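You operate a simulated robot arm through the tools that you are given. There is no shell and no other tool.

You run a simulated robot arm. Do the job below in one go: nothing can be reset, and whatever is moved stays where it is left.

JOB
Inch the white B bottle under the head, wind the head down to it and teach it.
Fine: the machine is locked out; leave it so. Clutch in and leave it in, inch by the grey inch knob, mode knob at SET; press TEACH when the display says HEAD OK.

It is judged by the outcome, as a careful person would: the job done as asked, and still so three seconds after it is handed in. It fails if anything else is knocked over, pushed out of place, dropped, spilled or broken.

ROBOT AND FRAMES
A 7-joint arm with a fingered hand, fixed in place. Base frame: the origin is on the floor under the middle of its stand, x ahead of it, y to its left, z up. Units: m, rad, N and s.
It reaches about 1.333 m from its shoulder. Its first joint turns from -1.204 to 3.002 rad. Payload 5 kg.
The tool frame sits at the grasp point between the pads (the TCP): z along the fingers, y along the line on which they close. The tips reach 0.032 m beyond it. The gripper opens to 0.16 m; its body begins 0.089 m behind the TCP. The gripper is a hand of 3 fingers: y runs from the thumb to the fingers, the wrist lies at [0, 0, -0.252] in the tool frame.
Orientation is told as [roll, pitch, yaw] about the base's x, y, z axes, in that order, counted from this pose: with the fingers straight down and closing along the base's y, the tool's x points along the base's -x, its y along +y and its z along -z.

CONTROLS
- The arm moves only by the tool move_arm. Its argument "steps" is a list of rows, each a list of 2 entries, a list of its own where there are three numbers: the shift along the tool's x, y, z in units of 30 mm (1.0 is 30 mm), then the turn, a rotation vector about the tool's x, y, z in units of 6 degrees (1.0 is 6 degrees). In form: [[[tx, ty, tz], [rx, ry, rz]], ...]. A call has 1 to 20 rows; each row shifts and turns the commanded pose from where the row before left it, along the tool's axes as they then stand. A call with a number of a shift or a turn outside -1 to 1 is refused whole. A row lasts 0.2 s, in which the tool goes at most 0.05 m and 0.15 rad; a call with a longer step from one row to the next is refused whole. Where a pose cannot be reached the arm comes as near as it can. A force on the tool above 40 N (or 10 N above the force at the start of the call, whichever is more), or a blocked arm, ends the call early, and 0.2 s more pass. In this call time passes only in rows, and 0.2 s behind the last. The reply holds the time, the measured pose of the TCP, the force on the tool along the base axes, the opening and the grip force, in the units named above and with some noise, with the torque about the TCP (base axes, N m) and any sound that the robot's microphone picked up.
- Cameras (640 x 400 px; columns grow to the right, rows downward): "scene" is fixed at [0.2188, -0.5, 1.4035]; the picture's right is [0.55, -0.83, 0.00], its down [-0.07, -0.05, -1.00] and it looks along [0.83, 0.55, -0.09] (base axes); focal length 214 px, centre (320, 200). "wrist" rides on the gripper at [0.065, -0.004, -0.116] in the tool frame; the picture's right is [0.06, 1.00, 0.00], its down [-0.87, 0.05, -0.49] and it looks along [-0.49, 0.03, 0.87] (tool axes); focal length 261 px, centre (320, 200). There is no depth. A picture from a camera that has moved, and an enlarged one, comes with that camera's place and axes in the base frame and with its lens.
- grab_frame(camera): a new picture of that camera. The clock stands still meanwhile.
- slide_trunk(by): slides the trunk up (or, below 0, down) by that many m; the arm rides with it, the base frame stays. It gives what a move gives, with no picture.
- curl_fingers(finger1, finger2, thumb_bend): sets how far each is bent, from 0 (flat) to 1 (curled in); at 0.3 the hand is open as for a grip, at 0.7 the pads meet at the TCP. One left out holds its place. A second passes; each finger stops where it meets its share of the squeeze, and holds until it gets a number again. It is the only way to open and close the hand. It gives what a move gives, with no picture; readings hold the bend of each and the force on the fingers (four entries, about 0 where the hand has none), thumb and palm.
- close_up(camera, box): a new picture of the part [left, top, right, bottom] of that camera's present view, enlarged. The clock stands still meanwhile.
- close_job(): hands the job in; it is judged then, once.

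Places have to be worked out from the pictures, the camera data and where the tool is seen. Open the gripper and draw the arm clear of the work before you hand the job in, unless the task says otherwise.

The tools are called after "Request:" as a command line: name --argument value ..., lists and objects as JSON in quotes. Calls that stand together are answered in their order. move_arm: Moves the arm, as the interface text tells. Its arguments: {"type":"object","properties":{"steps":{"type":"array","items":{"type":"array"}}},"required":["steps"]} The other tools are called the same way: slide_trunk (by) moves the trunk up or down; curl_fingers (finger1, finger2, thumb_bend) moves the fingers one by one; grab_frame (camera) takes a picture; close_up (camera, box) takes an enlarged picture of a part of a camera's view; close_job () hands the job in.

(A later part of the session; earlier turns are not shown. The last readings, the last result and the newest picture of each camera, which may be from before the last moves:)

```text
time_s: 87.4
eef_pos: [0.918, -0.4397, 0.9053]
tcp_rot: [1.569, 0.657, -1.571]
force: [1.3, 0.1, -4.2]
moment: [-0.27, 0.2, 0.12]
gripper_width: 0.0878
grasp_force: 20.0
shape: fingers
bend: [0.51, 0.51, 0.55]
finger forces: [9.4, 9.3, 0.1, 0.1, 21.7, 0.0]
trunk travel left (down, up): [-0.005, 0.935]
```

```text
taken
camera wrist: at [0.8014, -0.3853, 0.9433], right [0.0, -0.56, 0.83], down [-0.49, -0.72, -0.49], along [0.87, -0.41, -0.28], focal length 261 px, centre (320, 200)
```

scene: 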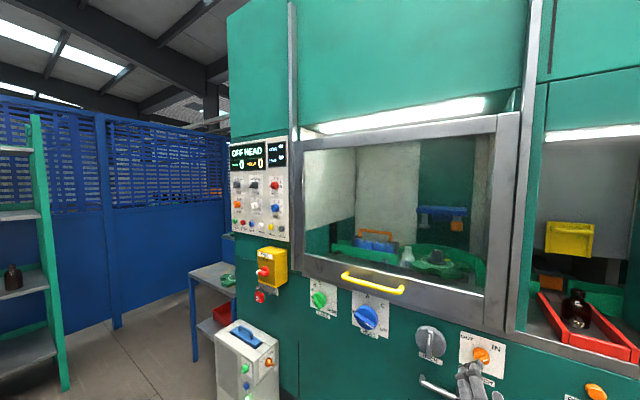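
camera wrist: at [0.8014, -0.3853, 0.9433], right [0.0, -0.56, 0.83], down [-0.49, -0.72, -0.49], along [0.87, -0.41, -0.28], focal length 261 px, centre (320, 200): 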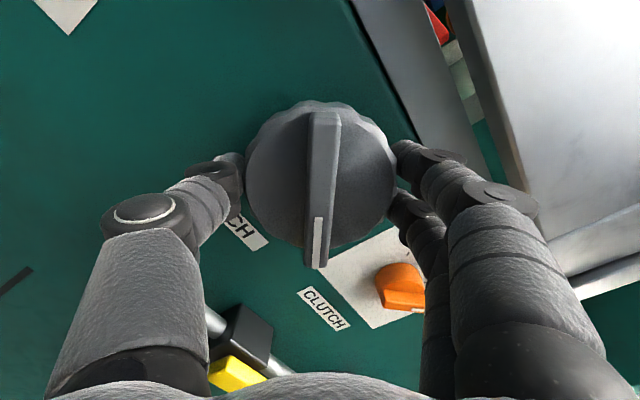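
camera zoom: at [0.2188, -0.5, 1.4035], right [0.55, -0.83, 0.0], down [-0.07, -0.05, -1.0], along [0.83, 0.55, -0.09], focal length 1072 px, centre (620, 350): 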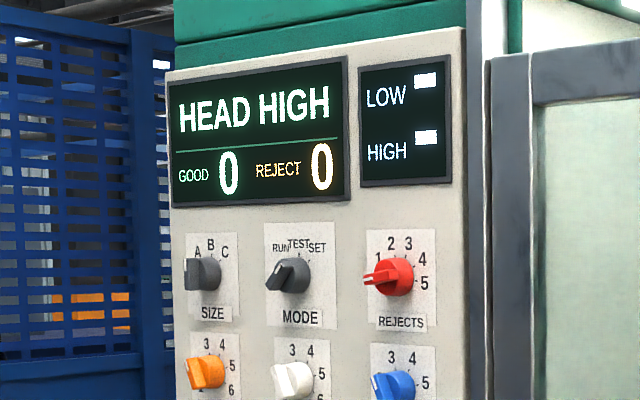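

HEAD HIGH holds and the neck is at column 264. I'll add a last 3° to centre it, then release the knob with a modest opening.

Request:
move_arm --steps '[[[0, 0, 0], [0, 0, 0.5]], [[0, 0, 0], [0, 0, 0]]]'

Request:
curl_fingers --finger1 0.47 --finger2 0.47 --thumb_bend 0.45

Request:
close_up --camera "scene" --box '[385, 200, 485, 285]'

Request:
close_up --camera "scene" --box '[380, 300, 500, 400]'

Request:
close_up --camera "scene" --box '[220, 130, 300, 210]'

```text
time_s: 88.0
eef_pos: [0.9168, -0.4402, 0.9062]
tcp_rot: [1.57, 0.71, -1.575]
force: [0.3, 0.2, -2.6]
moment: [-0.2, 0.24, 0.14]
gripper_width: 0.088
grasp_force: 20.0
shape: fingers
bend: [0.51, 0.51, 0.55]
finger forces: [9.5, 9.2, 0.0, 0.0, 21.6, 0.1]
trunk travel left (down, up): [-0.005, 0.935]
```

```text
time_s: 89.0
eef_pos: [0.9153, -0.4407, 0.9052]
tcp_rot: [1.57, 0.709, -1.573]
force: [-0.1, 0.0, -0.3]
moment: [-0.01, -0.03, 0.03]
gripper_width: 0.1029
grasp_force: 0.2
shape: fingers
bend: [0.47, 0.47, 0.45]
finger forces: [0.0, 0.0, 0.0, 0.1, 0.0, 0.0]
trunk travel left (down, up): [-0.005, 0.935]
```

```text
4.71 times, centred on (435, 242) of scene
camera zoom: at [0.2188, -0.5, 1.4035], right [0.55, -0.83, 0.0], down [-0.07, -0.05, -1.0], along [0.83, 0.55, -0.09], focal length 1009 px, centre (-221, 0)
```

zoom: 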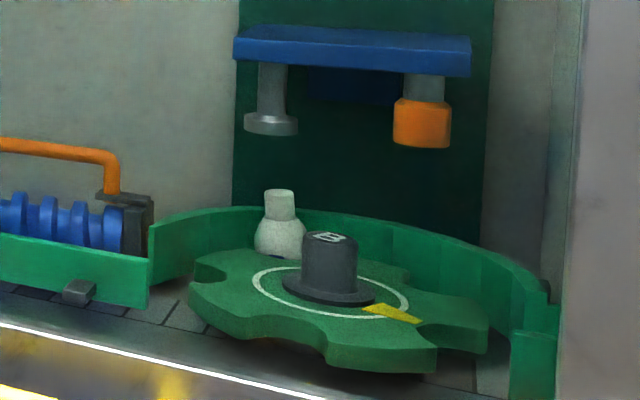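

```text
4.00 times, centred on (440, 350) of scene
camera zoom: at [0.2188, -0.5, 1.4035], right [0.55, -0.83, 0.0], down [-0.07, -0.05, -1.0], along [0.83, 0.55, -0.09], focal length 858 px, centre (-160, -400)
```

zoom: 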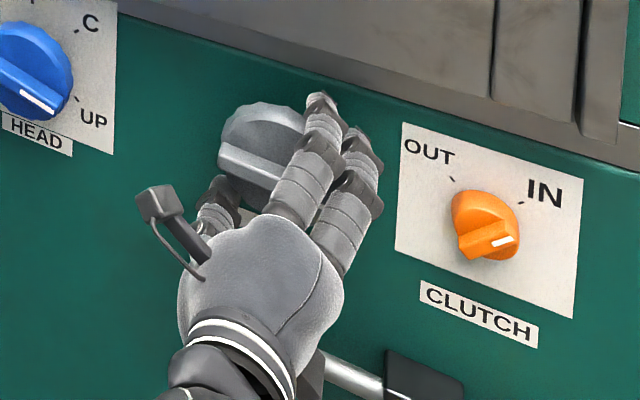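

```text
5.00 times, centred on (260, 170) of scene
camera zoom: at [0.2188, -0.5, 1.4035], right [0.55, -0.83, 0.0], down [-0.07, -0.05, -1.0], along [0.83, 0.55, -0.09], focal length 1072 px, centre (620, 350)
```

zoom: 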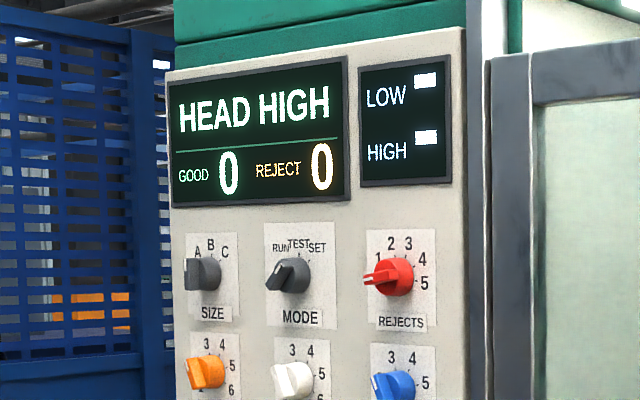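

On release the wheel crept forward a little: the neck moved from 264 to about 279, while the display still says HEAD HIGH. I'll look closer at bottle versus head alignment before doing anything else.

Request:
close_up --camera "scene" --box '[420, 205, 470, 265]'

Request:
grab_frame --camera "wrist"

```text
6.67 times, centred on (445, 235) of scene
camera zoom: at [0.2188, -0.5, 1.4035], right [0.55, -0.83, 0.0], down [-0.07, -0.05, -1.0], along [0.83, 0.55, -0.09], focal length 1430 px, centre (-513, -33)
```

zoom: 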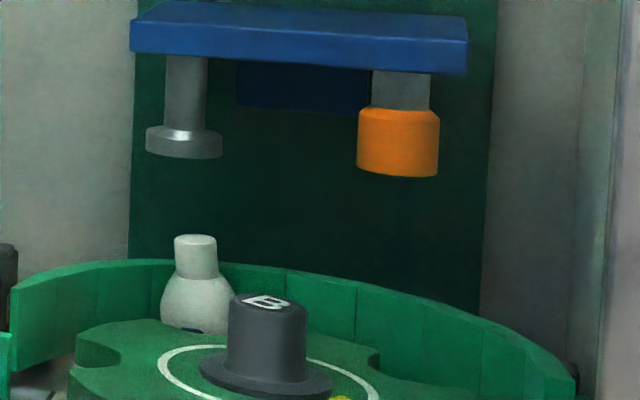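

```text
taken
camera wrist: at [0.8012, -0.3872, 0.9463], right [0.0, -0.6, 0.8], down [-0.49, -0.69, -0.53], along [0.87, -0.4, -0.3], focal length 261 px, centre (320, 200)
```

wrist: 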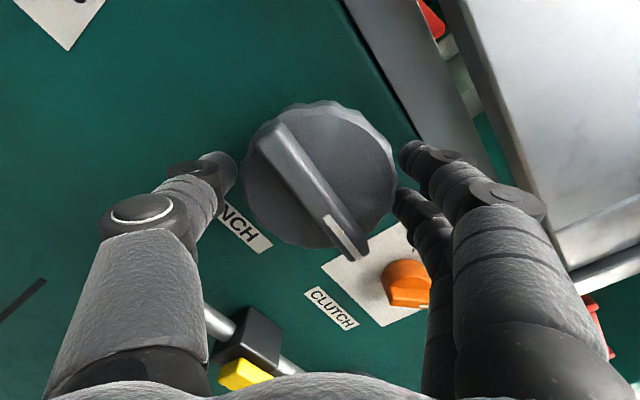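

The wrist view shows the knob sprang back about 37° on release while the wheel crept forward, so the knob and wheel share an elastic 1:1 coupling and the wheel lags. I'll wait a second with no motion to see where it settles.

Request:
move_arm --steps '[[[0, 0, 0], [0, 0, 0]], [[0, 0, 0], [0, 0, 0]], [[0, 0, 0], [0, 0, 0]], [[0, 0, 0], [0, 0, 0]], [[0, 0, 0], [0, 0, 0]]]'

Request:
close_up --camera "scene" --box '[420, 205, 470, 265]'

Request:
close_up --camera "wrist" --box '[200, 60, 440, 300]'

Request:
close_up --camera "scene" --box '[220, 130, 300, 210]'

```text
time_s: 90.2
eef_pos: [0.9158, -0.4405, 0.9056]
tcp_rot: [1.572, 0.711, -1.574]
force: [-0.4, -0.3, -0.2]
moment: [0.03, -0.01, 0.04]
gripper_width: 0.1028
grasp_force: 0.0
shape: fingers
bend: [0.47, 0.47, 0.45]
finger forces: [0.1, 0.0, 0.1, 0.1, 0.0, 0.1]
trunk travel left (down, up): [-0.005, 0.935]
```

```text
6.67 times, centred on (445, 235) of scene
camera zoom: at [0.2188, -0.5, 1.4035], right [0.55, -0.83, 0.0], down [-0.07, -0.05, -1.0], along [0.83, 0.55, -0.09], focal length 1430 px, centre (-513, -33)
```

zoom: 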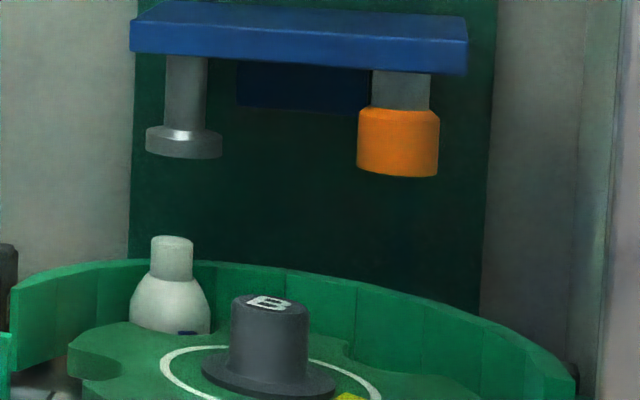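

```text
1.67 times, centred on (320, 180) of wrist
camera zoom: at [0.8012, -0.3872, 0.9463], right [0.0, -0.6, 0.8], down [-0.49, -0.69, -0.53], along [0.87, -0.4, -0.3], focal length 434 px, centre (320, 233)
```

zoom: 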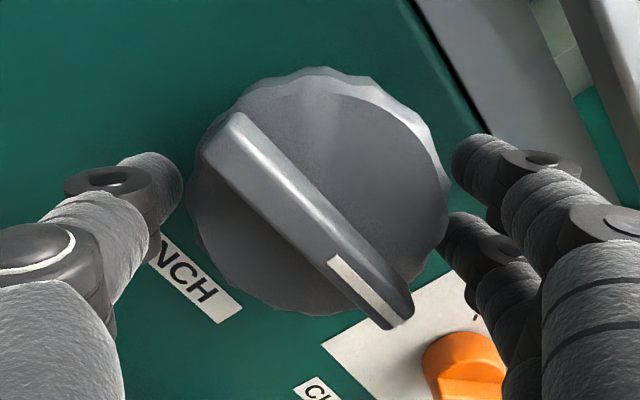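

```text
5.00 times, centred on (260, 170) of scene
camera zoom: at [0.2188, -0.5, 1.4035], right [0.55, -0.83, 0.0], down [-0.07, -0.05, -1.0], along [0.83, 0.55, -0.09], focal length 1072 px, centre (620, 350)
```

zoom: 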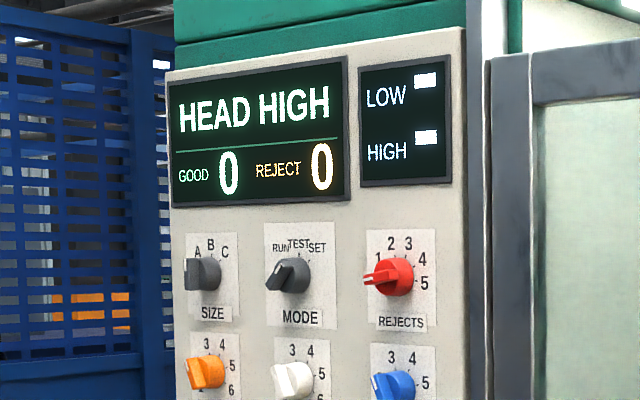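

The bottle has swung back (neck now equivalent to about column 262), so the wheel is settling like a damped spring. I'll wait two more seconds and look again.

Request:
move_arm --steps '[[[0, 0, 0], [0, 0, 0]], [[0, 0, 0], [0, 0, 0]], [[0, 0, 0], [0, 0, 0]], [[0, 0, 0], [0, 0, 0]], [[0, 0, 0], [0, 0, 0]], [[0, 0, 0], [0, 0, 0]], [[0, 0, 0], [0, 0, 0]], [[0, 0, 0], [0, 0, 0]], [[0, 0, 0], [0, 0, 0]], [[0, 0, 0], [0, 0, 0]]]'

Request:
close_up --camera "scene" --box '[420, 205, 470, 265]'

Request:
close_up --camera "wrist" --box '[200, 60, 440, 300]'

```text
time_s: 92.4
eef_pos: [0.9164, -0.441, 0.9049]
tcp_rot: [1.57, 0.709, -1.575]
force: [0.8, 0.7, -0.6]
moment: [-0.01, 0.01, -0.02]
gripper_width: 0.103
grasp_force: 0.1
shape: fingers
bend: [0.47, 0.47, 0.45]
finger forces: [0.1, 0.0, 0.0, 0.0, 0.1, 0.1]
trunk travel left (down, up): [-0.005, 0.935]
```

```text
6.67 times, centred on (445, 235) of scene
camera zoom: at [0.2188, -0.5, 1.4035], right [0.55, -0.83, 0.0], down [-0.07, -0.05, -1.0], along [0.83, 0.55, -0.09], focal length 1430 px, centre (-513, -33)
```

zoom: 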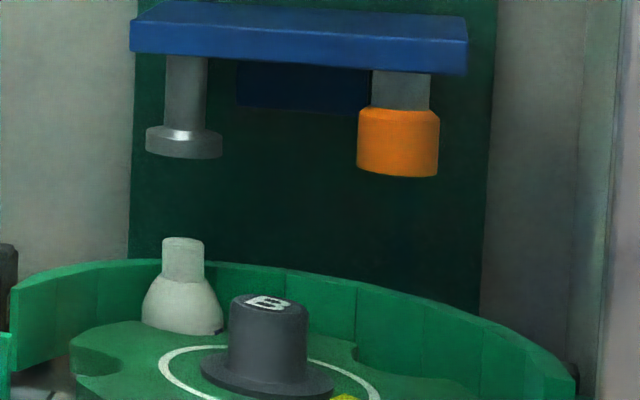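

```text
1.67 times, centred on (320, 180) of wrist
camera zoom: at [0.8012, -0.3872, 0.9463], right [0.0, -0.6, 0.8], down [-0.49, -0.69, -0.53], along [0.87, -0.4, -0.3], focal length 434 px, centre (320, 233)
```

zoom: 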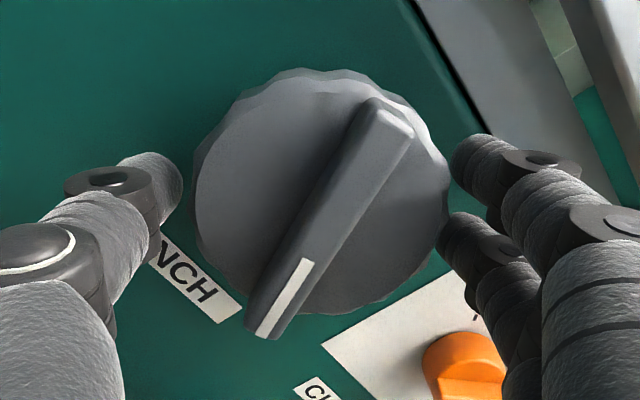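

The knob itself is swinging on its elastic coupling, and the bottle neck is now about column 270, close to the head's line. I'll wait four more seconds for it to come to rest.

Request:
move_arm --steps '[[[0, 0, 0], [0, 0, 0]], [[0, 0, 0], [0, 0, 0]], [[0, 0, 0], [0, 0, 0]], [[0, 0, 0], [0, 0, 0]], [[0, 0, 0], [0, 0, 0]], [[0, 0, 0], [0, 0, 0]], [[0, 0, 0], [0, 0, 0]], [[0, 0, 0], [0, 0, 0]], [[0, 0, 0], [0, 0, 0]], [[0, 0, 0], [0, 0, 0]], [[0, 0, 0], [0, 0, 0]], [[0, 0, 0], [0, 0, 0]], [[0, 0, 0], [0, 0, 0]], [[0, 0, 0], [0, 0, 0]], [[0, 0, 0], [0, 0, 0]], [[0, 0, 0], [0, 0, 0]], [[0, 0, 0], [0, 0, 0]], [[0, 0, 0], [0, 0, 0]], [[0, 0, 0], [0, 0, 0]], [[0, 0, 0], [0, 0, 0]]]'

Request:
close_up --camera "scene" --box '[420, 205, 470, 265]'

Request:
close_up --camera "wrist" --box '[200, 60, 440, 300]'

Request:
close_up --camera "scene" --box '[220, 130, 300, 210]'

```text
time_s: 96.6
eef_pos: [0.916, -0.4411, 0.9053]
tcp_rot: [1.571, 0.71, -1.575]
force: [-1.1, -0.3, -0.4]
moment: [0.01, 0.03, 0.0]
gripper_width: 0.1033
grasp_force: 0.1
shape: fingers
bend: [0.47, 0.47, 0.45]
finger forces: [0.1, 0.1, 0.1, 0.0, 0.0, 0.0]
trunk travel left (down, up): [-0.005, 0.935]
```

```text
6.67 times, centred on (445, 235) of scene
camera zoom: at [0.2188, -0.5, 1.4035], right [0.55, -0.83, 0.0], down [-0.07, -0.05, -1.0], along [0.83, 0.55, -0.09], focal length 1430 px, centre (-513, -33)
```

zoom: 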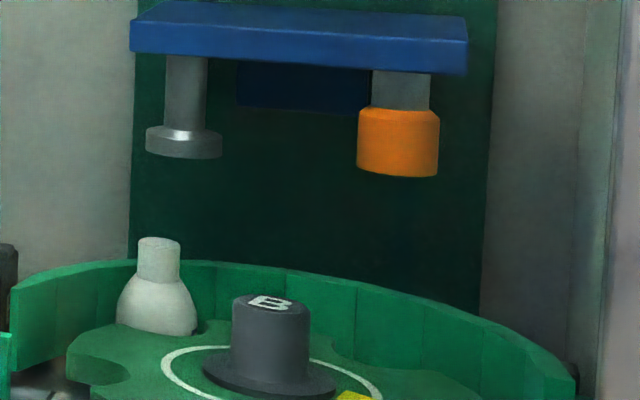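

```text
1.67 times, centred on (320, 180) of wrist
camera zoom: at [0.8012, -0.3872, 0.9463], right [0.0, -0.6, 0.8], down [-0.49, -0.69, -0.53], along [0.87, -0.4, -0.3], focal length 434 px, centre (320, 233)
```

zoom: 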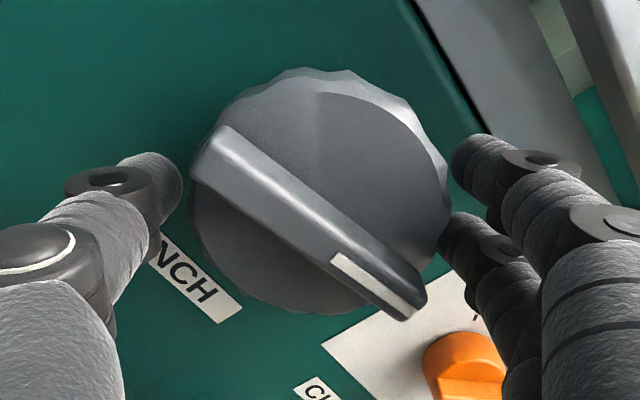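

```text
5.00 times, centred on (260, 170) of scene
camera zoom: at [0.2188, -0.5, 1.4035], right [0.55, -0.83, 0.0], down [-0.07, -0.05, -1.0], along [0.83, 0.55, -0.09], focal length 1072 px, centre (620, 350)
```

zoom: 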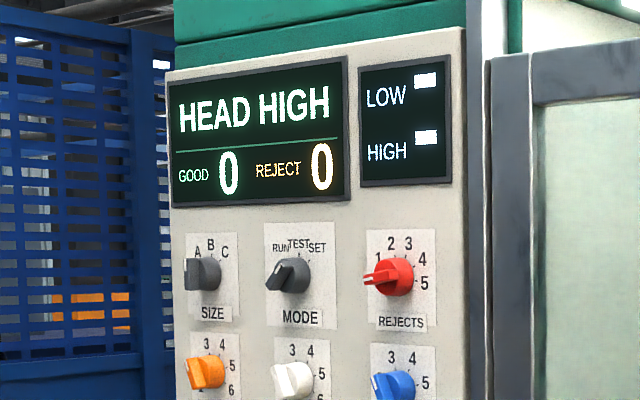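

The wheel and knob are still oscillating about a mean close to the head line (columns 253 to 279). I'll sample at short intervals to learn the period before grabbing the knob to damp it.

Request:
move_arm --steps '[[[0, 0, 0], [0, 0, 0]]]'

Request:
close_up --camera "scene" --box '[420, 205, 470, 265]'

Request:
close_up --camera "wrist" --box '[200, 60, 440, 300]'

Request:
move_arm --steps '[[[0, 0, 0], [0, 0, 0]]]'

Request:
close_up --camera "scene" --box '[420, 205, 470, 265]'

Request:
close_up --camera "wrist" --box '[200, 60, 440, 300]'

```text
time_s: 97.0
eef_pos: [0.9156, -0.4408, 0.9048]
tcp_rot: [1.572, 0.712, -1.573]
force: [-0.3, -0.8, -0.2]
moment: [0.01, -0.01, -0.02]
gripper_width: 0.1031
grasp_force: 0.1
shape: fingers
bend: [0.47, 0.47, 0.45]
finger forces: [0.0, 0.1, 0.0, 0.1, 0.0, 0.0]
trunk travel left (down, up): [-0.005, 0.935]
```

```text
6.67 times, centred on (445, 235) of scene
camera zoom: at [0.2188, -0.5, 1.4035], right [0.55, -0.83, 0.0], down [-0.07, -0.05, -1.0], along [0.83, 0.55, -0.09], focal length 1430 px, centre (-513, -33)
```

zoom: 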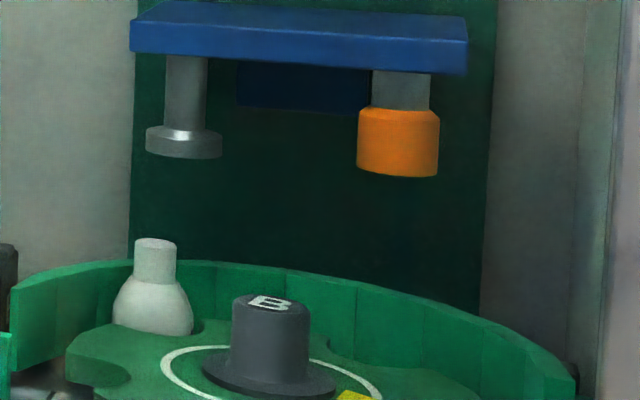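

```text
1.67 times, centred on (320, 180) of wrist
camera zoom: at [0.8012, -0.3872, 0.9463], right [0.0, -0.6, 0.8], down [-0.49, -0.69, -0.53], along [0.87, -0.4, -0.3], focal length 434 px, centre (320, 233)
```

zoom: 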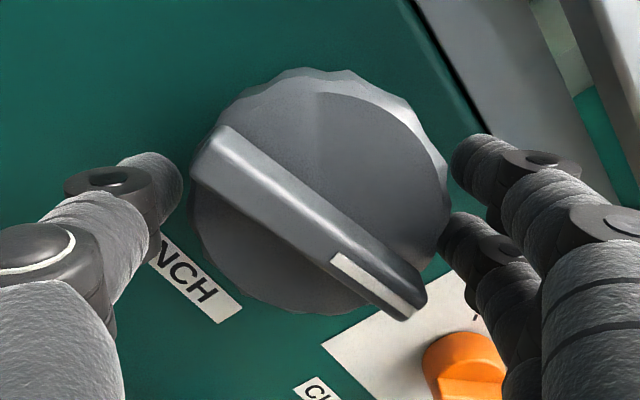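

```text
time_s: 97.4
eef_pos: [0.9172, -0.4408, 0.9057]
tcp_rot: [1.569, 0.71, -1.575]
force: [-0.1, 0.0, -0.1]
moment: [-0.01, -0.01, -0.01]
gripper_width: 0.1032
grasp_force: 0.1
shape: fingers
bend: [0.47, 0.47, 0.45]
finger forces: [0.0, 0.1, 0.0, 0.1, 0.0, 0.0]
trunk travel left (down, up): [-0.005, 0.935]
```

```text
6.67 times, centred on (445, 235) of scene
camera zoom: at [0.2188, -0.5, 1.4035], right [0.55, -0.83, 0.0], down [-0.07, -0.05, -1.0], along [0.83, 0.55, -0.09], focal length 1430 px, centre (-513, -33)
```

zoom: 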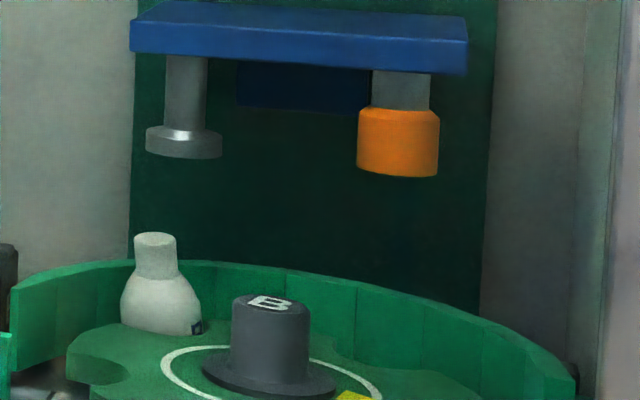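

```text
1.67 times, centred on (320, 180) of wrist
camera zoom: at [0.8012, -0.3872, 0.9463], right [0.0, -0.6, 0.8], down [-0.49, -0.69, -0.53], along [0.87, -0.4, -0.3], focal length 434 px, centre (320, 233)
```

zoom: 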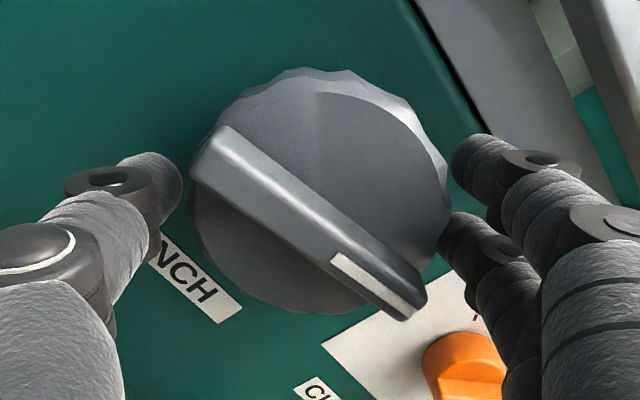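

The wheel and knob are at rest now (unchanged over 0.8 s), but the bottle looks slightly tilted, rocking in its pocket. I'll wait a moment and check that it settles upright.

Request:
move_arm --steps '[[[0, 0, 0], [0, 0, 0]]]'

Request:
close_up --camera "scene" --box '[415, 220, 455, 265]'

Request:
move_arm --steps '[[[0, 0, 0], [0, 0, 0]], [[0, 0, 0], [0, 0, 0]], [[0, 0, 0], [0, 0, 0]], [[0, 0, 0], [0, 0, 0]]]'

Request:
close_up --camera "scene" --box '[415, 220, 455, 265]'

Request:
close_up --camera "scene" --box '[220, 130, 300, 210]'

```text
time_s: 97.8
eef_pos: [0.917, -0.4402, 0.9049]
tcp_rot: [1.572, 0.71, -1.574]
force: [-0.2, -0.4, 0.1]
moment: [0.0, -0.02, 0.02]
gripper_width: 0.1029
grasp_force: 0.1
shape: fingers
bend: [0.47, 0.47, 0.45]
finger forces: [0.0, 0.1, 0.1, 0.0, 0.0, 0.0]
trunk travel left (down, up): [-0.005, 0.935]
```

```text
8.89 times, centred on (435, 242) of scene
camera zoom: at [0.2188, -0.5, 1.4035], right [0.55, -0.83, 0.0], down [-0.07, -0.05, -1.0], along [0.83, 0.55, -0.09], focal length 1906 px, centre (-702, -178)
```

zoom: 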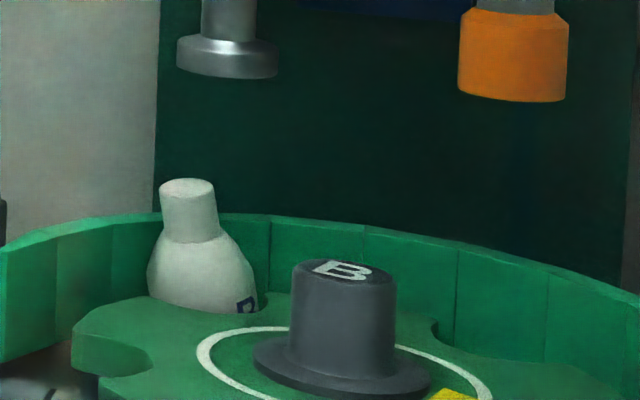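

```text
time_s: 98.8
eef_pos: [0.9161, -0.4402, 0.9048]
tcp_rot: [1.57, 0.71, -1.575]
force: [0.3, 0.6, 0.0]
moment: [0.03, -0.02, 0.0]
gripper_width: 0.1031
grasp_force: 0.1
shape: fingers
bend: [0.47, 0.47, 0.45]
finger forces: [0.0, 0.1, 0.1, 0.0, 0.0, 0.2]
trunk travel left (down, up): [-0.005, 0.935]
```

```text
8.89 times, centred on (435, 242) of scene
camera zoom: at [0.2188, -0.5, 1.4035], right [0.55, -0.83, 0.0], down [-0.07, -0.05, -1.0], along [0.83, 0.55, -0.09], focal length 1906 px, centre (-702, -178)
```

zoom: 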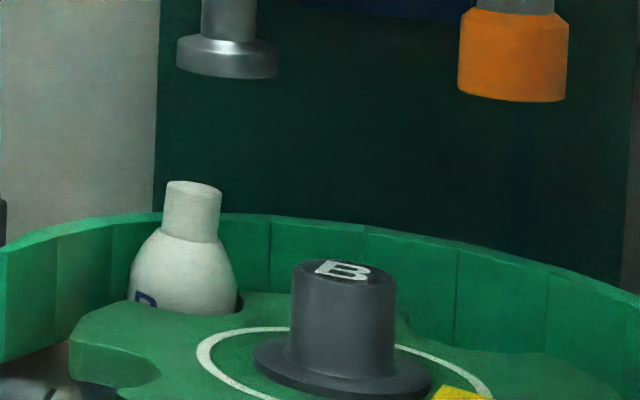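

```text
5.00 times, centred on (260, 170) of scene
camera zoom: at [0.2188, -0.5, 1.4035], right [0.55, -0.83, 0.0], down [-0.07, -0.05, -1.0], along [0.83, 0.55, -0.09], focal length 1072 px, centre (620, 350)
```

zoom: 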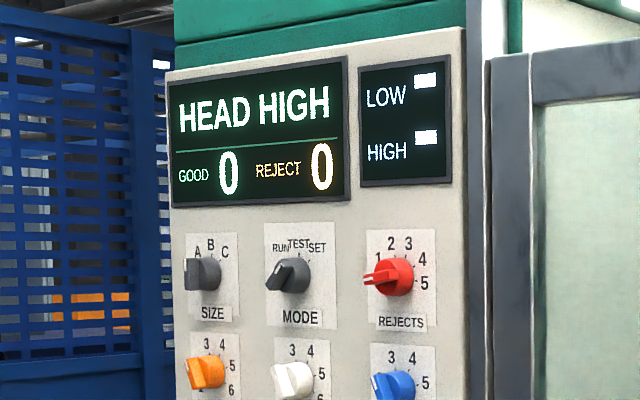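

The bottle is still rocking and spinning slightly in its pocket but has not fallen. I'll wait longer for it to settle before touching anything.

Request:
move_arm --steps '[[[0, 0, 0], [0, 0, 0]], [[0, 0, 0], [0, 0, 0]], [[0, 0, 0], [0, 0, 0]], [[0, 0, 0], [0, 0, 0]], [[0, 0, 0], [0, 0, 0]], [[0, 0, 0], [0, 0, 0]], [[0, 0, 0], [0, 0, 0]], [[0, 0, 0], [0, 0, 0]], [[0, 0, 0], [0, 0, 0]], [[0, 0, 0], [0, 0, 0]]]'

Request:
close_up --camera "scene" --box '[415, 220, 455, 265]'

Request:
close_up --camera "wrist" --box '[200, 60, 440, 300]'

Request:
move_arm --steps '[[[0, 0, 0], [0, 0, 0]]]'

Request:
close_up --camera "scene" --box '[415, 220, 455, 265]'

Request:
close_up --camera "wrist" --box '[200, 60, 440, 300]'

```text
time_s: 101.0
eef_pos: [0.9171, -0.4407, 0.9054]
tcp_rot: [1.572, 0.71, -1.574]
force: [0.6, -0.2, 0.1]
moment: [0.04, 0.0, 0.0]
gripper_width: 0.1033
grasp_force: 0.1
shape: fingers
bend: [0.47, 0.47, 0.45]
finger forces: [0.0, 0.0, 0.1, 0.0, 0.0, 0.1]
trunk travel left (down, up): [-0.005, 0.935]
```

```text
8.89 times, centred on (435, 242) of scene
camera zoom: at [0.2188, -0.5, 1.4035], right [0.55, -0.83, 0.0], down [-0.07, -0.05, -1.0], along [0.83, 0.55, -0.09], focal length 1906 px, centre (-702, -178)
```

zoom: 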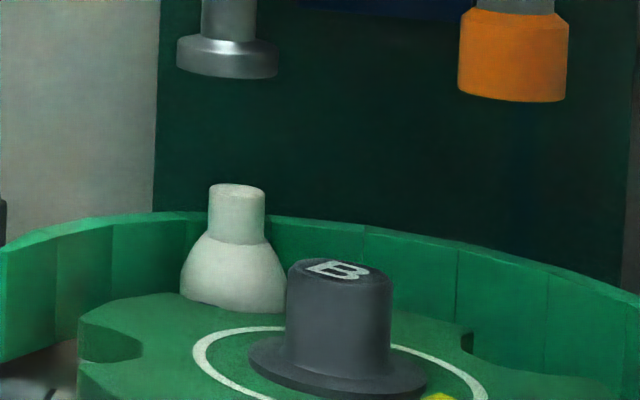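

```text
1.67 times, centred on (320, 180) of wrist
camera zoom: at [0.8012, -0.3872, 0.9463], right [0.0, -0.6, 0.8], down [-0.49, -0.69, -0.53], along [0.87, -0.4, -0.3], focal length 434 px, centre (320, 233)
```

zoom: 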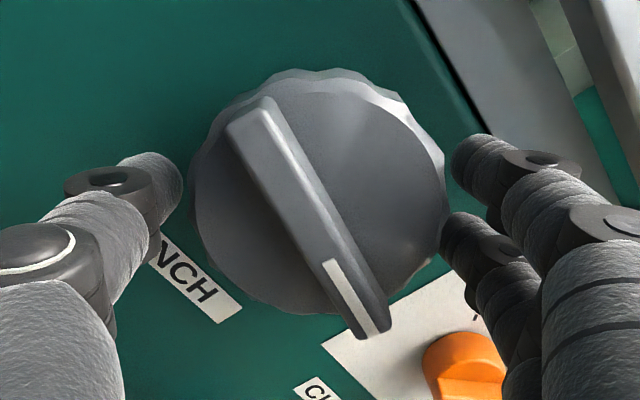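

```text
time_s: 101.4
eef_pos: [0.9159, -0.44, 0.906]
tcp_rot: [1.57, 0.712, -1.573]
force: [0.3, -0.2, -0.2]
moment: [0.02, -0.01, -0.02]
gripper_width: 0.1031
grasp_force: 0.0
shape: fingers
bend: [0.47, 0.47, 0.45]
finger forces: [0.1, 0.0, 0.1, 0.0, 0.0, 0.1]
trunk travel left (down, up): [-0.005, 0.935]
```

```text
8.89 times, centred on (435, 242) of scene
camera zoom: at [0.2188, -0.5, 1.4035], right [0.55, -0.83, 0.0], down [-0.07, -0.05, -1.0], along [0.83, 0.55, -0.09], focal length 1906 px, centre (-702, -178)
```

zoom: 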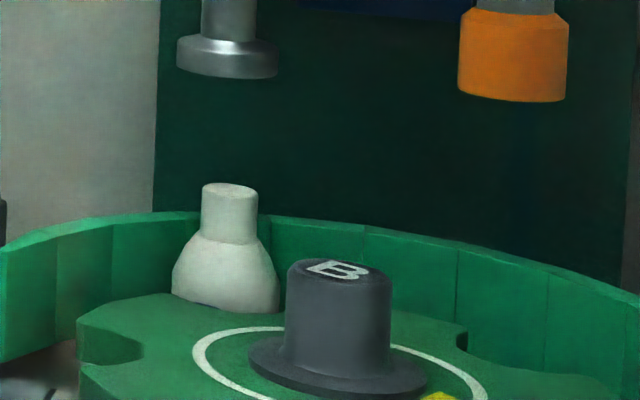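

```text
1.67 times, centred on (320, 180) of wrist
camera zoom: at [0.8012, -0.3872, 0.9463], right [0.0, -0.6, 0.8], down [-0.49, -0.69, -0.53], along [0.87, -0.4, -0.3], focal length 434 px, centre (320, 233)
```

zoom: 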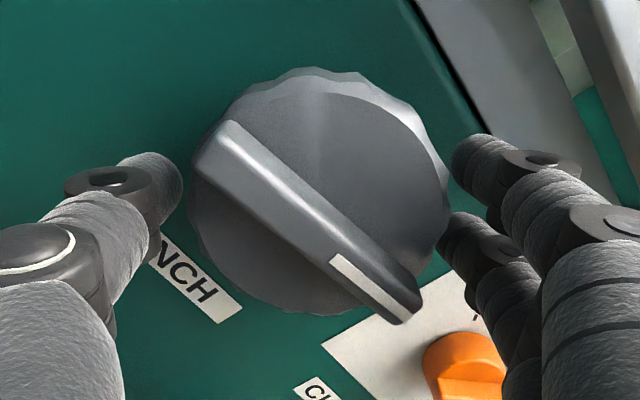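

The knob is still swinging freely, shaking the wheel and bottle, so I should hold it still. I'll close the fingers on the rim again to damp the motion.

Request:
curl_fingers --finger1 0.62 --finger2 0.62 --thumb_bend 0.62

Request:
close_up --camera "scene" --box '[415, 220, 455, 265]'

Request:
close_up --camera "wrist" --box '[200, 60, 440, 300]'

Request:
move_arm --steps '[[[0, 0, 0], [0, 0, 0]], [[0, 0, 0], [0, 0, 0]], [[0, 0, 0], [0, 0, 0]], [[0, 0, 0], [0, 0, 0]]]'

Request:
close_up --camera "scene" --box '[415, 220, 455, 265]'

```text
time_s: 102.4
eef_pos: [0.9166, -0.4409, 0.9049]
tcp_rot: [1.572, 0.711, -1.573]
force: [-1.5, -1.8, 1.0]
moment: [-0.13, -0.14, -0.12]
gripper_width: 0.0868
grasp_force: 22.4
shape: fingers
bend: [0.51, 0.52, 0.55]
finger forces: [12.6, 12.2, 0.0, 0.0, 21.2, 0.1]
trunk travel left (down, up): [-0.005, 0.935]
```

```text
8.89 times, centred on (435, 242) of scene
camera zoom: at [0.2188, -0.5, 1.4035], right [0.55, -0.83, 0.0], down [-0.07, -0.05, -1.0], along [0.83, 0.55, -0.09], focal length 1906 px, centre (-702, -178)
```

zoom: 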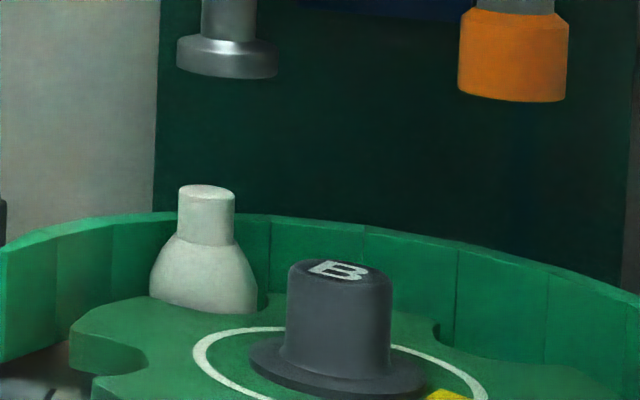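

```text
1.67 times, centred on (320, 180) of wrist
camera zoom: at [0.801, -0.3873, 0.9464], right [0.0, -0.6, 0.8], down [-0.49, -0.69, -0.53], along [0.87, -0.4, -0.3], focal length 434 px, centre (320, 233)
```

zoom: 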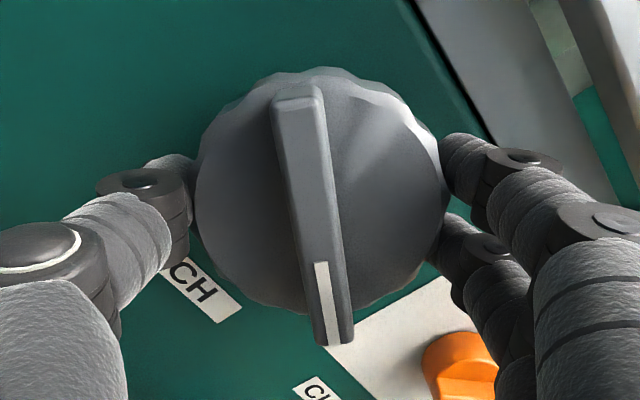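

```text
time_s: 103.4
eef_pos: [0.9164, -0.44, 0.9054]
tcp_rot: [1.572, 0.711, -1.575]
force: [-1.8, -1.9, 1.1]
moment: [-0.15, -0.07, -0.12]
gripper_width: 0.0867
grasp_force: 23.4
shape: fingers
bend: [0.51, 0.52, 0.55]
finger forces: [12.6, 12.3, 0.0, 0.0, 21.3, 0.0]
trunk travel left (down, up): [-0.005, 0.935]
```

```text
8.89 times, centred on (435, 242) of scene
camera zoom: at [0.2188, -0.5, 1.4035], right [0.55, -0.83, 0.0], down [-0.07, -0.05, -1.0], along [0.83, 0.55, -0.09], focal length 1906 px, centre (-702, -178)
```

zoom: 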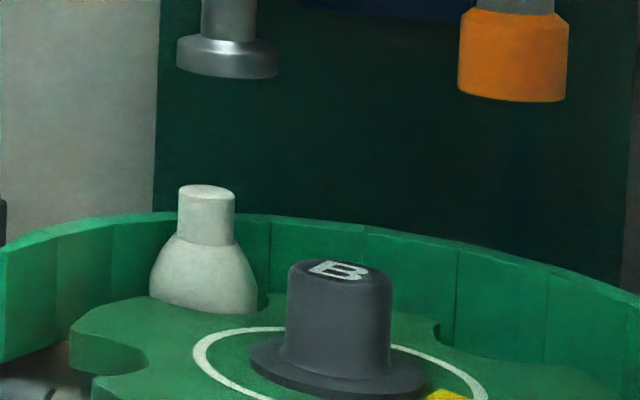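

Holding the knob has calmed everything: the bottle is upright and still, about 8 mm short of the head's axis, with about 0.15 Nm of twist still in the knob. I'll inch slowly forward 6° and then check.

Request:
move_arm --steps '[[[0, 0, 0], [0, 0, 0.5]], [[0, 0, 0], [0, 0, 0.5]], [[0, 0, 0], [0, 0, 0]], [[0, 0, 0], [0, 0, 0]]]'

Request:
close_up --camera "scene" --box '[415, 220, 455, 265]'

Request:
close_up --camera "wrist" --box '[200, 60, 440, 300]'

```text
time_s: 104.4
eef_pos: [0.9165, -0.44, 0.9054]
tcp_rot: [1.57, 0.814, -1.576]
force: [2.9, -1.8, 3.5]
moment: [-0.19, -0.18, -0.18]
gripper_width: 0.0867
grasp_force: 22.4
shape: fingers
bend: [0.51, 0.51, 0.55]
finger forces: [13.2, 12.2, 0.0, 0.1, 19.6, 0.0]
trunk travel left (down, up): [-0.005, 0.935]
```

```text
8.89 times, centred on (435, 242) of scene
camera zoom: at [0.2188, -0.5, 1.4035], right [0.55, -0.83, 0.0], down [-0.07, -0.05, -1.0], along [0.83, 0.55, -0.09], focal length 1906 px, centre (-702, -178)
```

zoom: 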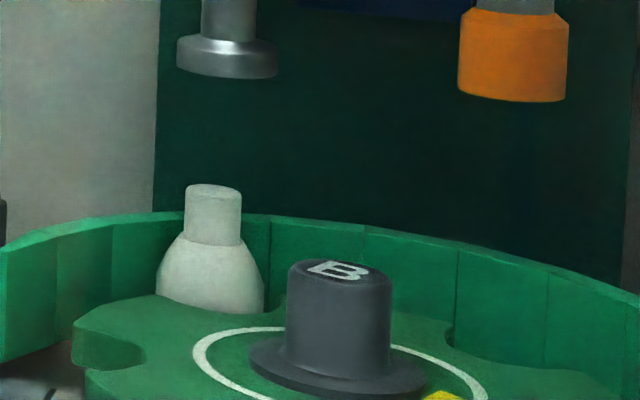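

```text
1.67 times, centred on (320, 180) of wrist
camera zoom: at [0.8008, -0.3915, 0.9513], right [0.0, -0.68, 0.73], down [-0.49, -0.63, -0.59], along [0.87, -0.36, -0.34], focal length 434 px, centre (320, 233)
```

zoom: 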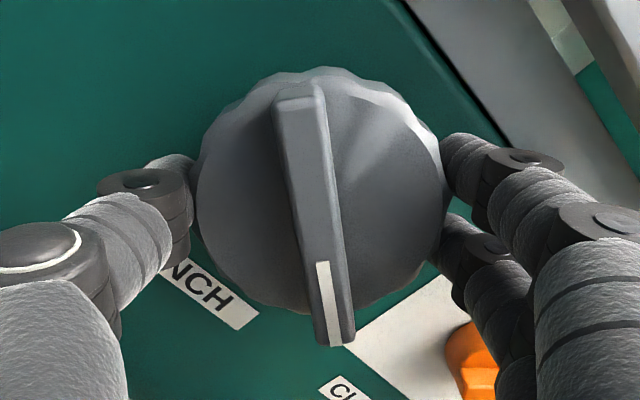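

The neck moved to 212 of a target of about 221, smoothly. I'll inch 6° more.

Request:
move_arm --steps '[[[0, 0, 0], [0, 0, 0.5]], [[0, 0, 0], [0, 0, 0.5]], [[0, 0, 0], [0, 0, 0]], [[0, 0, 0], [0, 0, 0]]]'

Request:
close_up --camera "scene" --box '[415, 220, 455, 265]'

Request:
close_up --camera "scene" --box '[220, 130, 300, 210]'

```text
time_s: 105.4
eef_pos: [0.9172, -0.4399, 0.9053]
tcp_rot: [1.569, 0.918, -1.576]
force: [3.8, -2.4, -0.4]
moment: [-0.22, -0.07, -0.19]
gripper_width: 0.0868
grasp_force: 21.9
shape: fingers
bend: [0.51, 0.51, 0.55]
finger forces: [12.5, 12.0, 0.0, 0.1, 20.3, 0.1]
trunk travel left (down, up): [-0.005, 0.935]
```

```text
8.89 times, centred on (435, 242) of scene
camera zoom: at [0.2188, -0.5, 1.4035], right [0.55, -0.83, 0.0], down [-0.07, -0.05, -1.0], along [0.83, 0.55, -0.09], focal length 1906 px, centre (-702, -178)
```

zoom: 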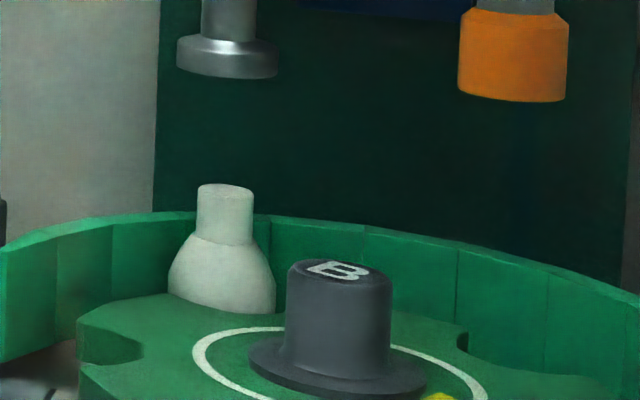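

```text
5.00 times, centred on (260, 170) of scene
camera zoom: at [0.2188, -0.5, 1.4035], right [0.55, -0.83, 0.0], down [-0.07, -0.05, -1.0], along [0.83, 0.55, -0.09], focal length 1072 px, centre (620, 350)
```

zoom: 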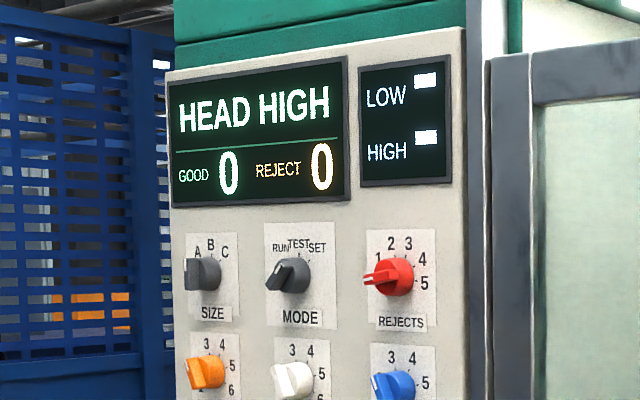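

The neck is at 225, now right under the head within a couple of millimetres, and the display still says HEAD HIGH. Before letting go I'll unwind the twist: turn back slowly 9° and read the torque.

Request:
move_arm --steps '[[[0, 0, 0], [0, 0, -0.5]], [[0, 0, 0], [0, 0, -0.5]], [[0, 0, 0], [0, 0, -0.5]], [[0, 0, 0], [0, 0, 0]]]'

Request:
close_up --camera "scene" --box '[415, 220, 455, 265]'

```text
time_s: 106.4
eef_pos: [0.9156, -0.4408, 0.9062]
tcp_rot: [1.571, 0.761, -1.574]
force: [-3.0, -1.3, -2.8]
moment: [0.15, -0.03, -0.08]
gripper_width: 0.0867
grasp_force: 21.0
shape: fingers
bend: [0.51, 0.51, 0.55]
finger forces: [10.3, 11.6, 0.0, 0.1, 21.4, 0.0]
trunk travel left (down, up): [-0.005, 0.935]
```

```text
8.89 times, centred on (435, 242) of scene
camera zoom: at [0.2188, -0.5, 1.4035], right [0.55, -0.83, 0.0], down [-0.07, -0.05, -1.0], along [0.83, 0.55, -0.09], focal length 1906 px, centre (-702, -178)
```

zoom: 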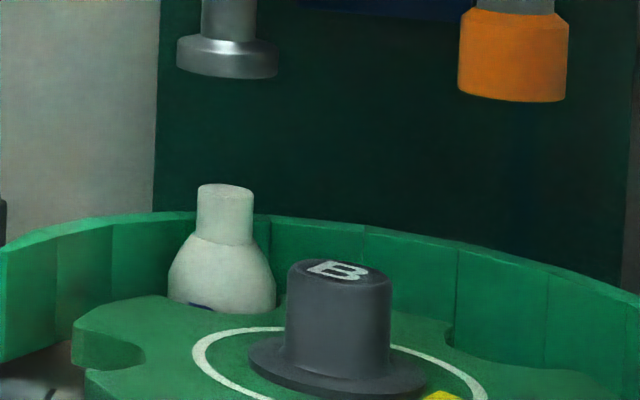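

Torque flipped to +0.15 Nm after 9° back while the bottle stayed at 225, so the neutral point is in between. I'll turn forward 4° to bring the torque near zero and check.

Request:
move_arm --steps '[[[0, 0, 0], [0, 0, 0.35]], [[0, 0, 0], [0, 0, 0.3]], [[0, 0, 0], [0, 0, 0]], [[0, 0, 0], [0, 0, 0]]]'

Request:
close_up --camera "scene" --box '[415, 220, 455, 265]'

```text
time_s: 107.4
eef_pos: [0.9162, -0.4405, 0.9057]
tcp_rot: [1.569, 0.832, -1.574]
force: [-2.9, -0.7, -2.3]
moment: [-0.16, -0.02, -0.09]
gripper_width: 0.0867
grasp_force: 22.0
shape: fingers
bend: [0.51, 0.51, 0.55]
finger forces: [10.8, 10.9, 0.0, 0.0, 21.5, 0.0]
trunk travel left (down, up): [-0.005, 0.935]
```

```text
8.89 times, centred on (435, 242) of scene
camera zoom: at [0.2188, -0.5, 1.4035], right [0.55, -0.83, 0.0], down [-0.07, -0.05, -1.0], along [0.83, 0.55, -0.09], focal length 1906 px, centre (-702, -178)
```

zoom: 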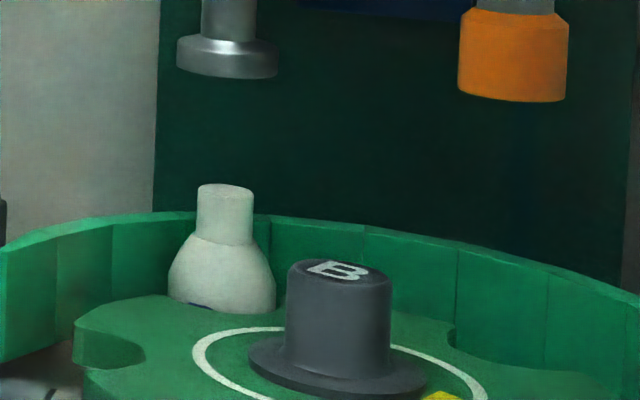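

The torque is just friction of about ±0.17 Nm with little elastic wind-up. I'll ease the grip in small steps this time and watch whether the knob stays put.

Request:
curl_fingers --finger1 0.5 --finger2 0.5 --thumb_bend 0.54

Request:
close_up --camera "wrist" --box '[200, 60, 440, 300]'

Request:
close_up --camera "scene" --box '[415, 220, 455, 265]'

```text
time_s: 108.4
eef_pos: [0.9165, -0.4403, 0.9051]
tcp_rot: [1.568, 0.83, -1.575]
force: [-1.7, 4.6, -6.3]
moment: [-0.08, 0.16, 0.15]
gripper_width: 0.0896
grasp_force: 4.2
shape: fingers
bend: [0.5, 0.5, 0.52]
finger forces: [0.6, 0.5, 0.1, 0.1, 7.9, 0.1]
trunk travel left (down, up): [-0.005, 0.935]
```

```text
1.67 times, centred on (320, 180) of wrist
camera zoom: at [0.8015, -0.3921, 0.9521], right [0.0, -0.69, 0.72], down [-0.49, -0.62, -0.6], along [0.87, -0.36, -0.34], focal length 434 px, centre (320, 233)
```

zoom: 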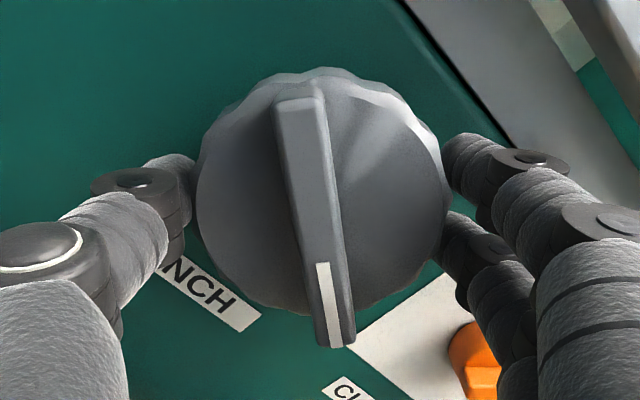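

```text
8.89 times, centred on (435, 242) of scene
camera zoom: at [0.2188, -0.5, 1.4035], right [0.55, -0.83, 0.0], down [-0.07, -0.05, -1.0], along [0.83, 0.55, -0.09], focal length 1906 px, centre (-702, -178)
```

zoom: 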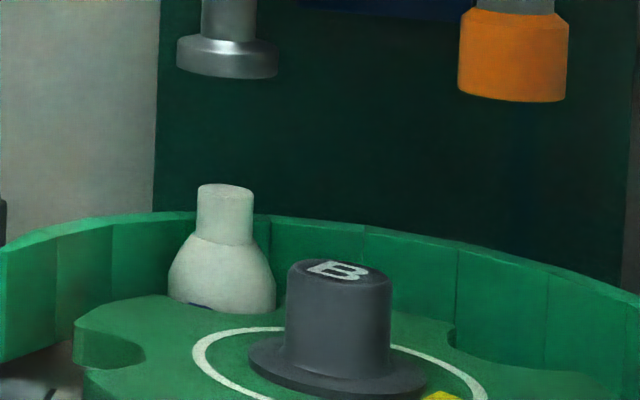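

The knob stayed put and the grip is nearly off. I'll open a little more.

Request:
curl_fingers --finger1 0.49 --finger2 0.49 --thumb_bend 0.5

Request:
close_up --camera "wrist" --box '[200, 60, 440, 300]'

Request:
close_up --camera "scene" --box '[415, 220, 455, 265]'

Request:
move_arm --steps '[[[0, 0, 0], [0, 0, 0]]]'

Request:
close_up --camera "wrist" --box '[200, 60, 440, 300]'

Request:
close_up --camera "scene" --box '[415, 220, 455, 265]'

```text
time_s: 109.4
eef_pos: [0.916, -0.441, 0.9047]
tcp_rot: [1.571, 0.829, -1.575]
force: [-0.6, 1.3, -1.5]
moment: [-0.06, 0.06, 0.07]
gripper_width: 0.0919
grasp_force: 0.5
shape: fingers
bend: [0.49, 0.49, 0.49]
finger forces: [0.1, 0.0, 0.1, 0.0, 1.8, 0.1]
trunk travel left (down, up): [-0.005, 0.935]
```

```text
1.67 times, centred on (320, 180) of wrist
camera zoom: at [0.8011, -0.3923, 0.9524], right [0.0, -0.69, 0.72], down [-0.49, -0.62, -0.6], along [0.87, -0.36, -0.34], focal length 434 px, centre (320, 233)
```

zoom: 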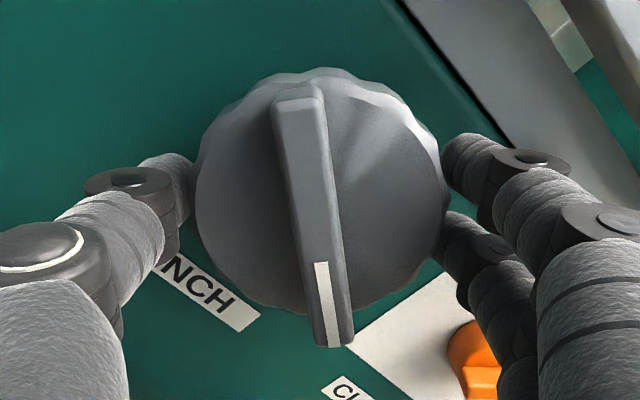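

```text
8.89 times, centred on (435, 242) of scene
camera zoom: at [0.2188, -0.5, 1.4035], right [0.55, -0.83, 0.0], down [-0.07, -0.05, -1.0], along [0.83, 0.55, -0.09], focal length 1906 px, centre (-702, -178)
```

zoom: 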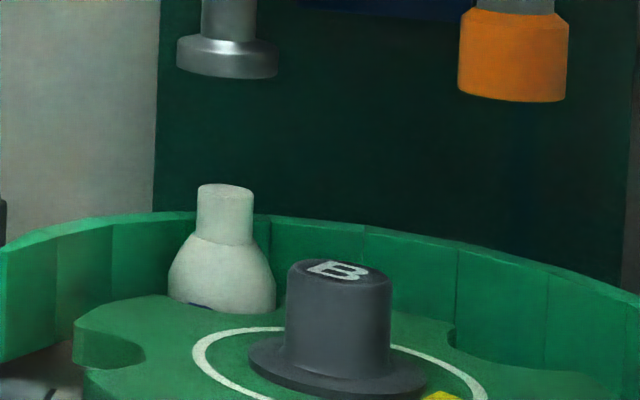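

```text
time_s: 109.8
eef_pos: [0.9162, -0.4409, 0.9049]
tcp_rot: [1.569, 0.83, -1.575]
force: [-0.4, 0.8, -1.8]
moment: [0.04, 0.04, 0.02]
gripper_width: 0.092
grasp_force: 1.0
shape: fingers
bend: [0.49, 0.49, 0.49]
finger forces: [0.0, 0.0, 0.0, 0.1, 1.9, 0.0]
trunk travel left (down, up): [-0.005, 0.935]
```

```text
1.67 times, centred on (320, 180) of wrist
camera zoom: at [0.8011, -0.3923, 0.9524], right [0.0, -0.69, 0.72], down [-0.49, -0.62, -0.6], along [0.87, -0.36, -0.34], focal length 434 px, centre (320, 233)
```

zoom: 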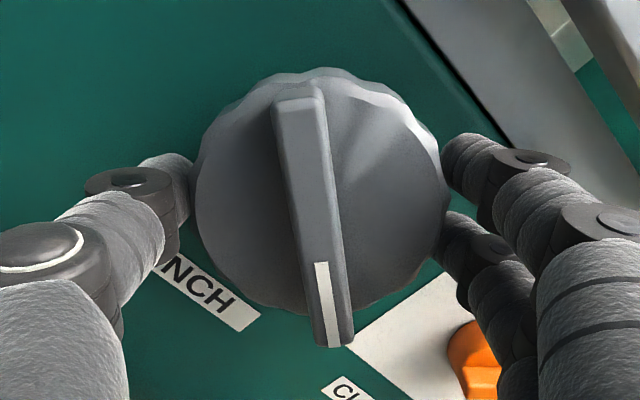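

```text
8.89 times, centred on (435, 242) of scene
camera zoom: at [0.2188, -0.5, 1.4035], right [0.55, -0.83, 0.0], down [-0.07, -0.05, -1.0], along [0.83, 0.55, -0.09], focal length 1906 px, centre (-702, -178)
```

zoom: 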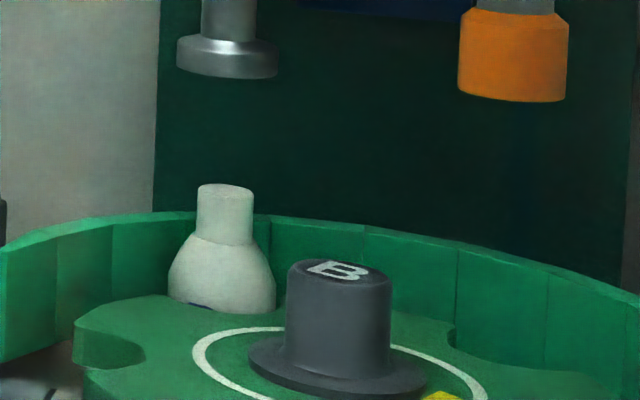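

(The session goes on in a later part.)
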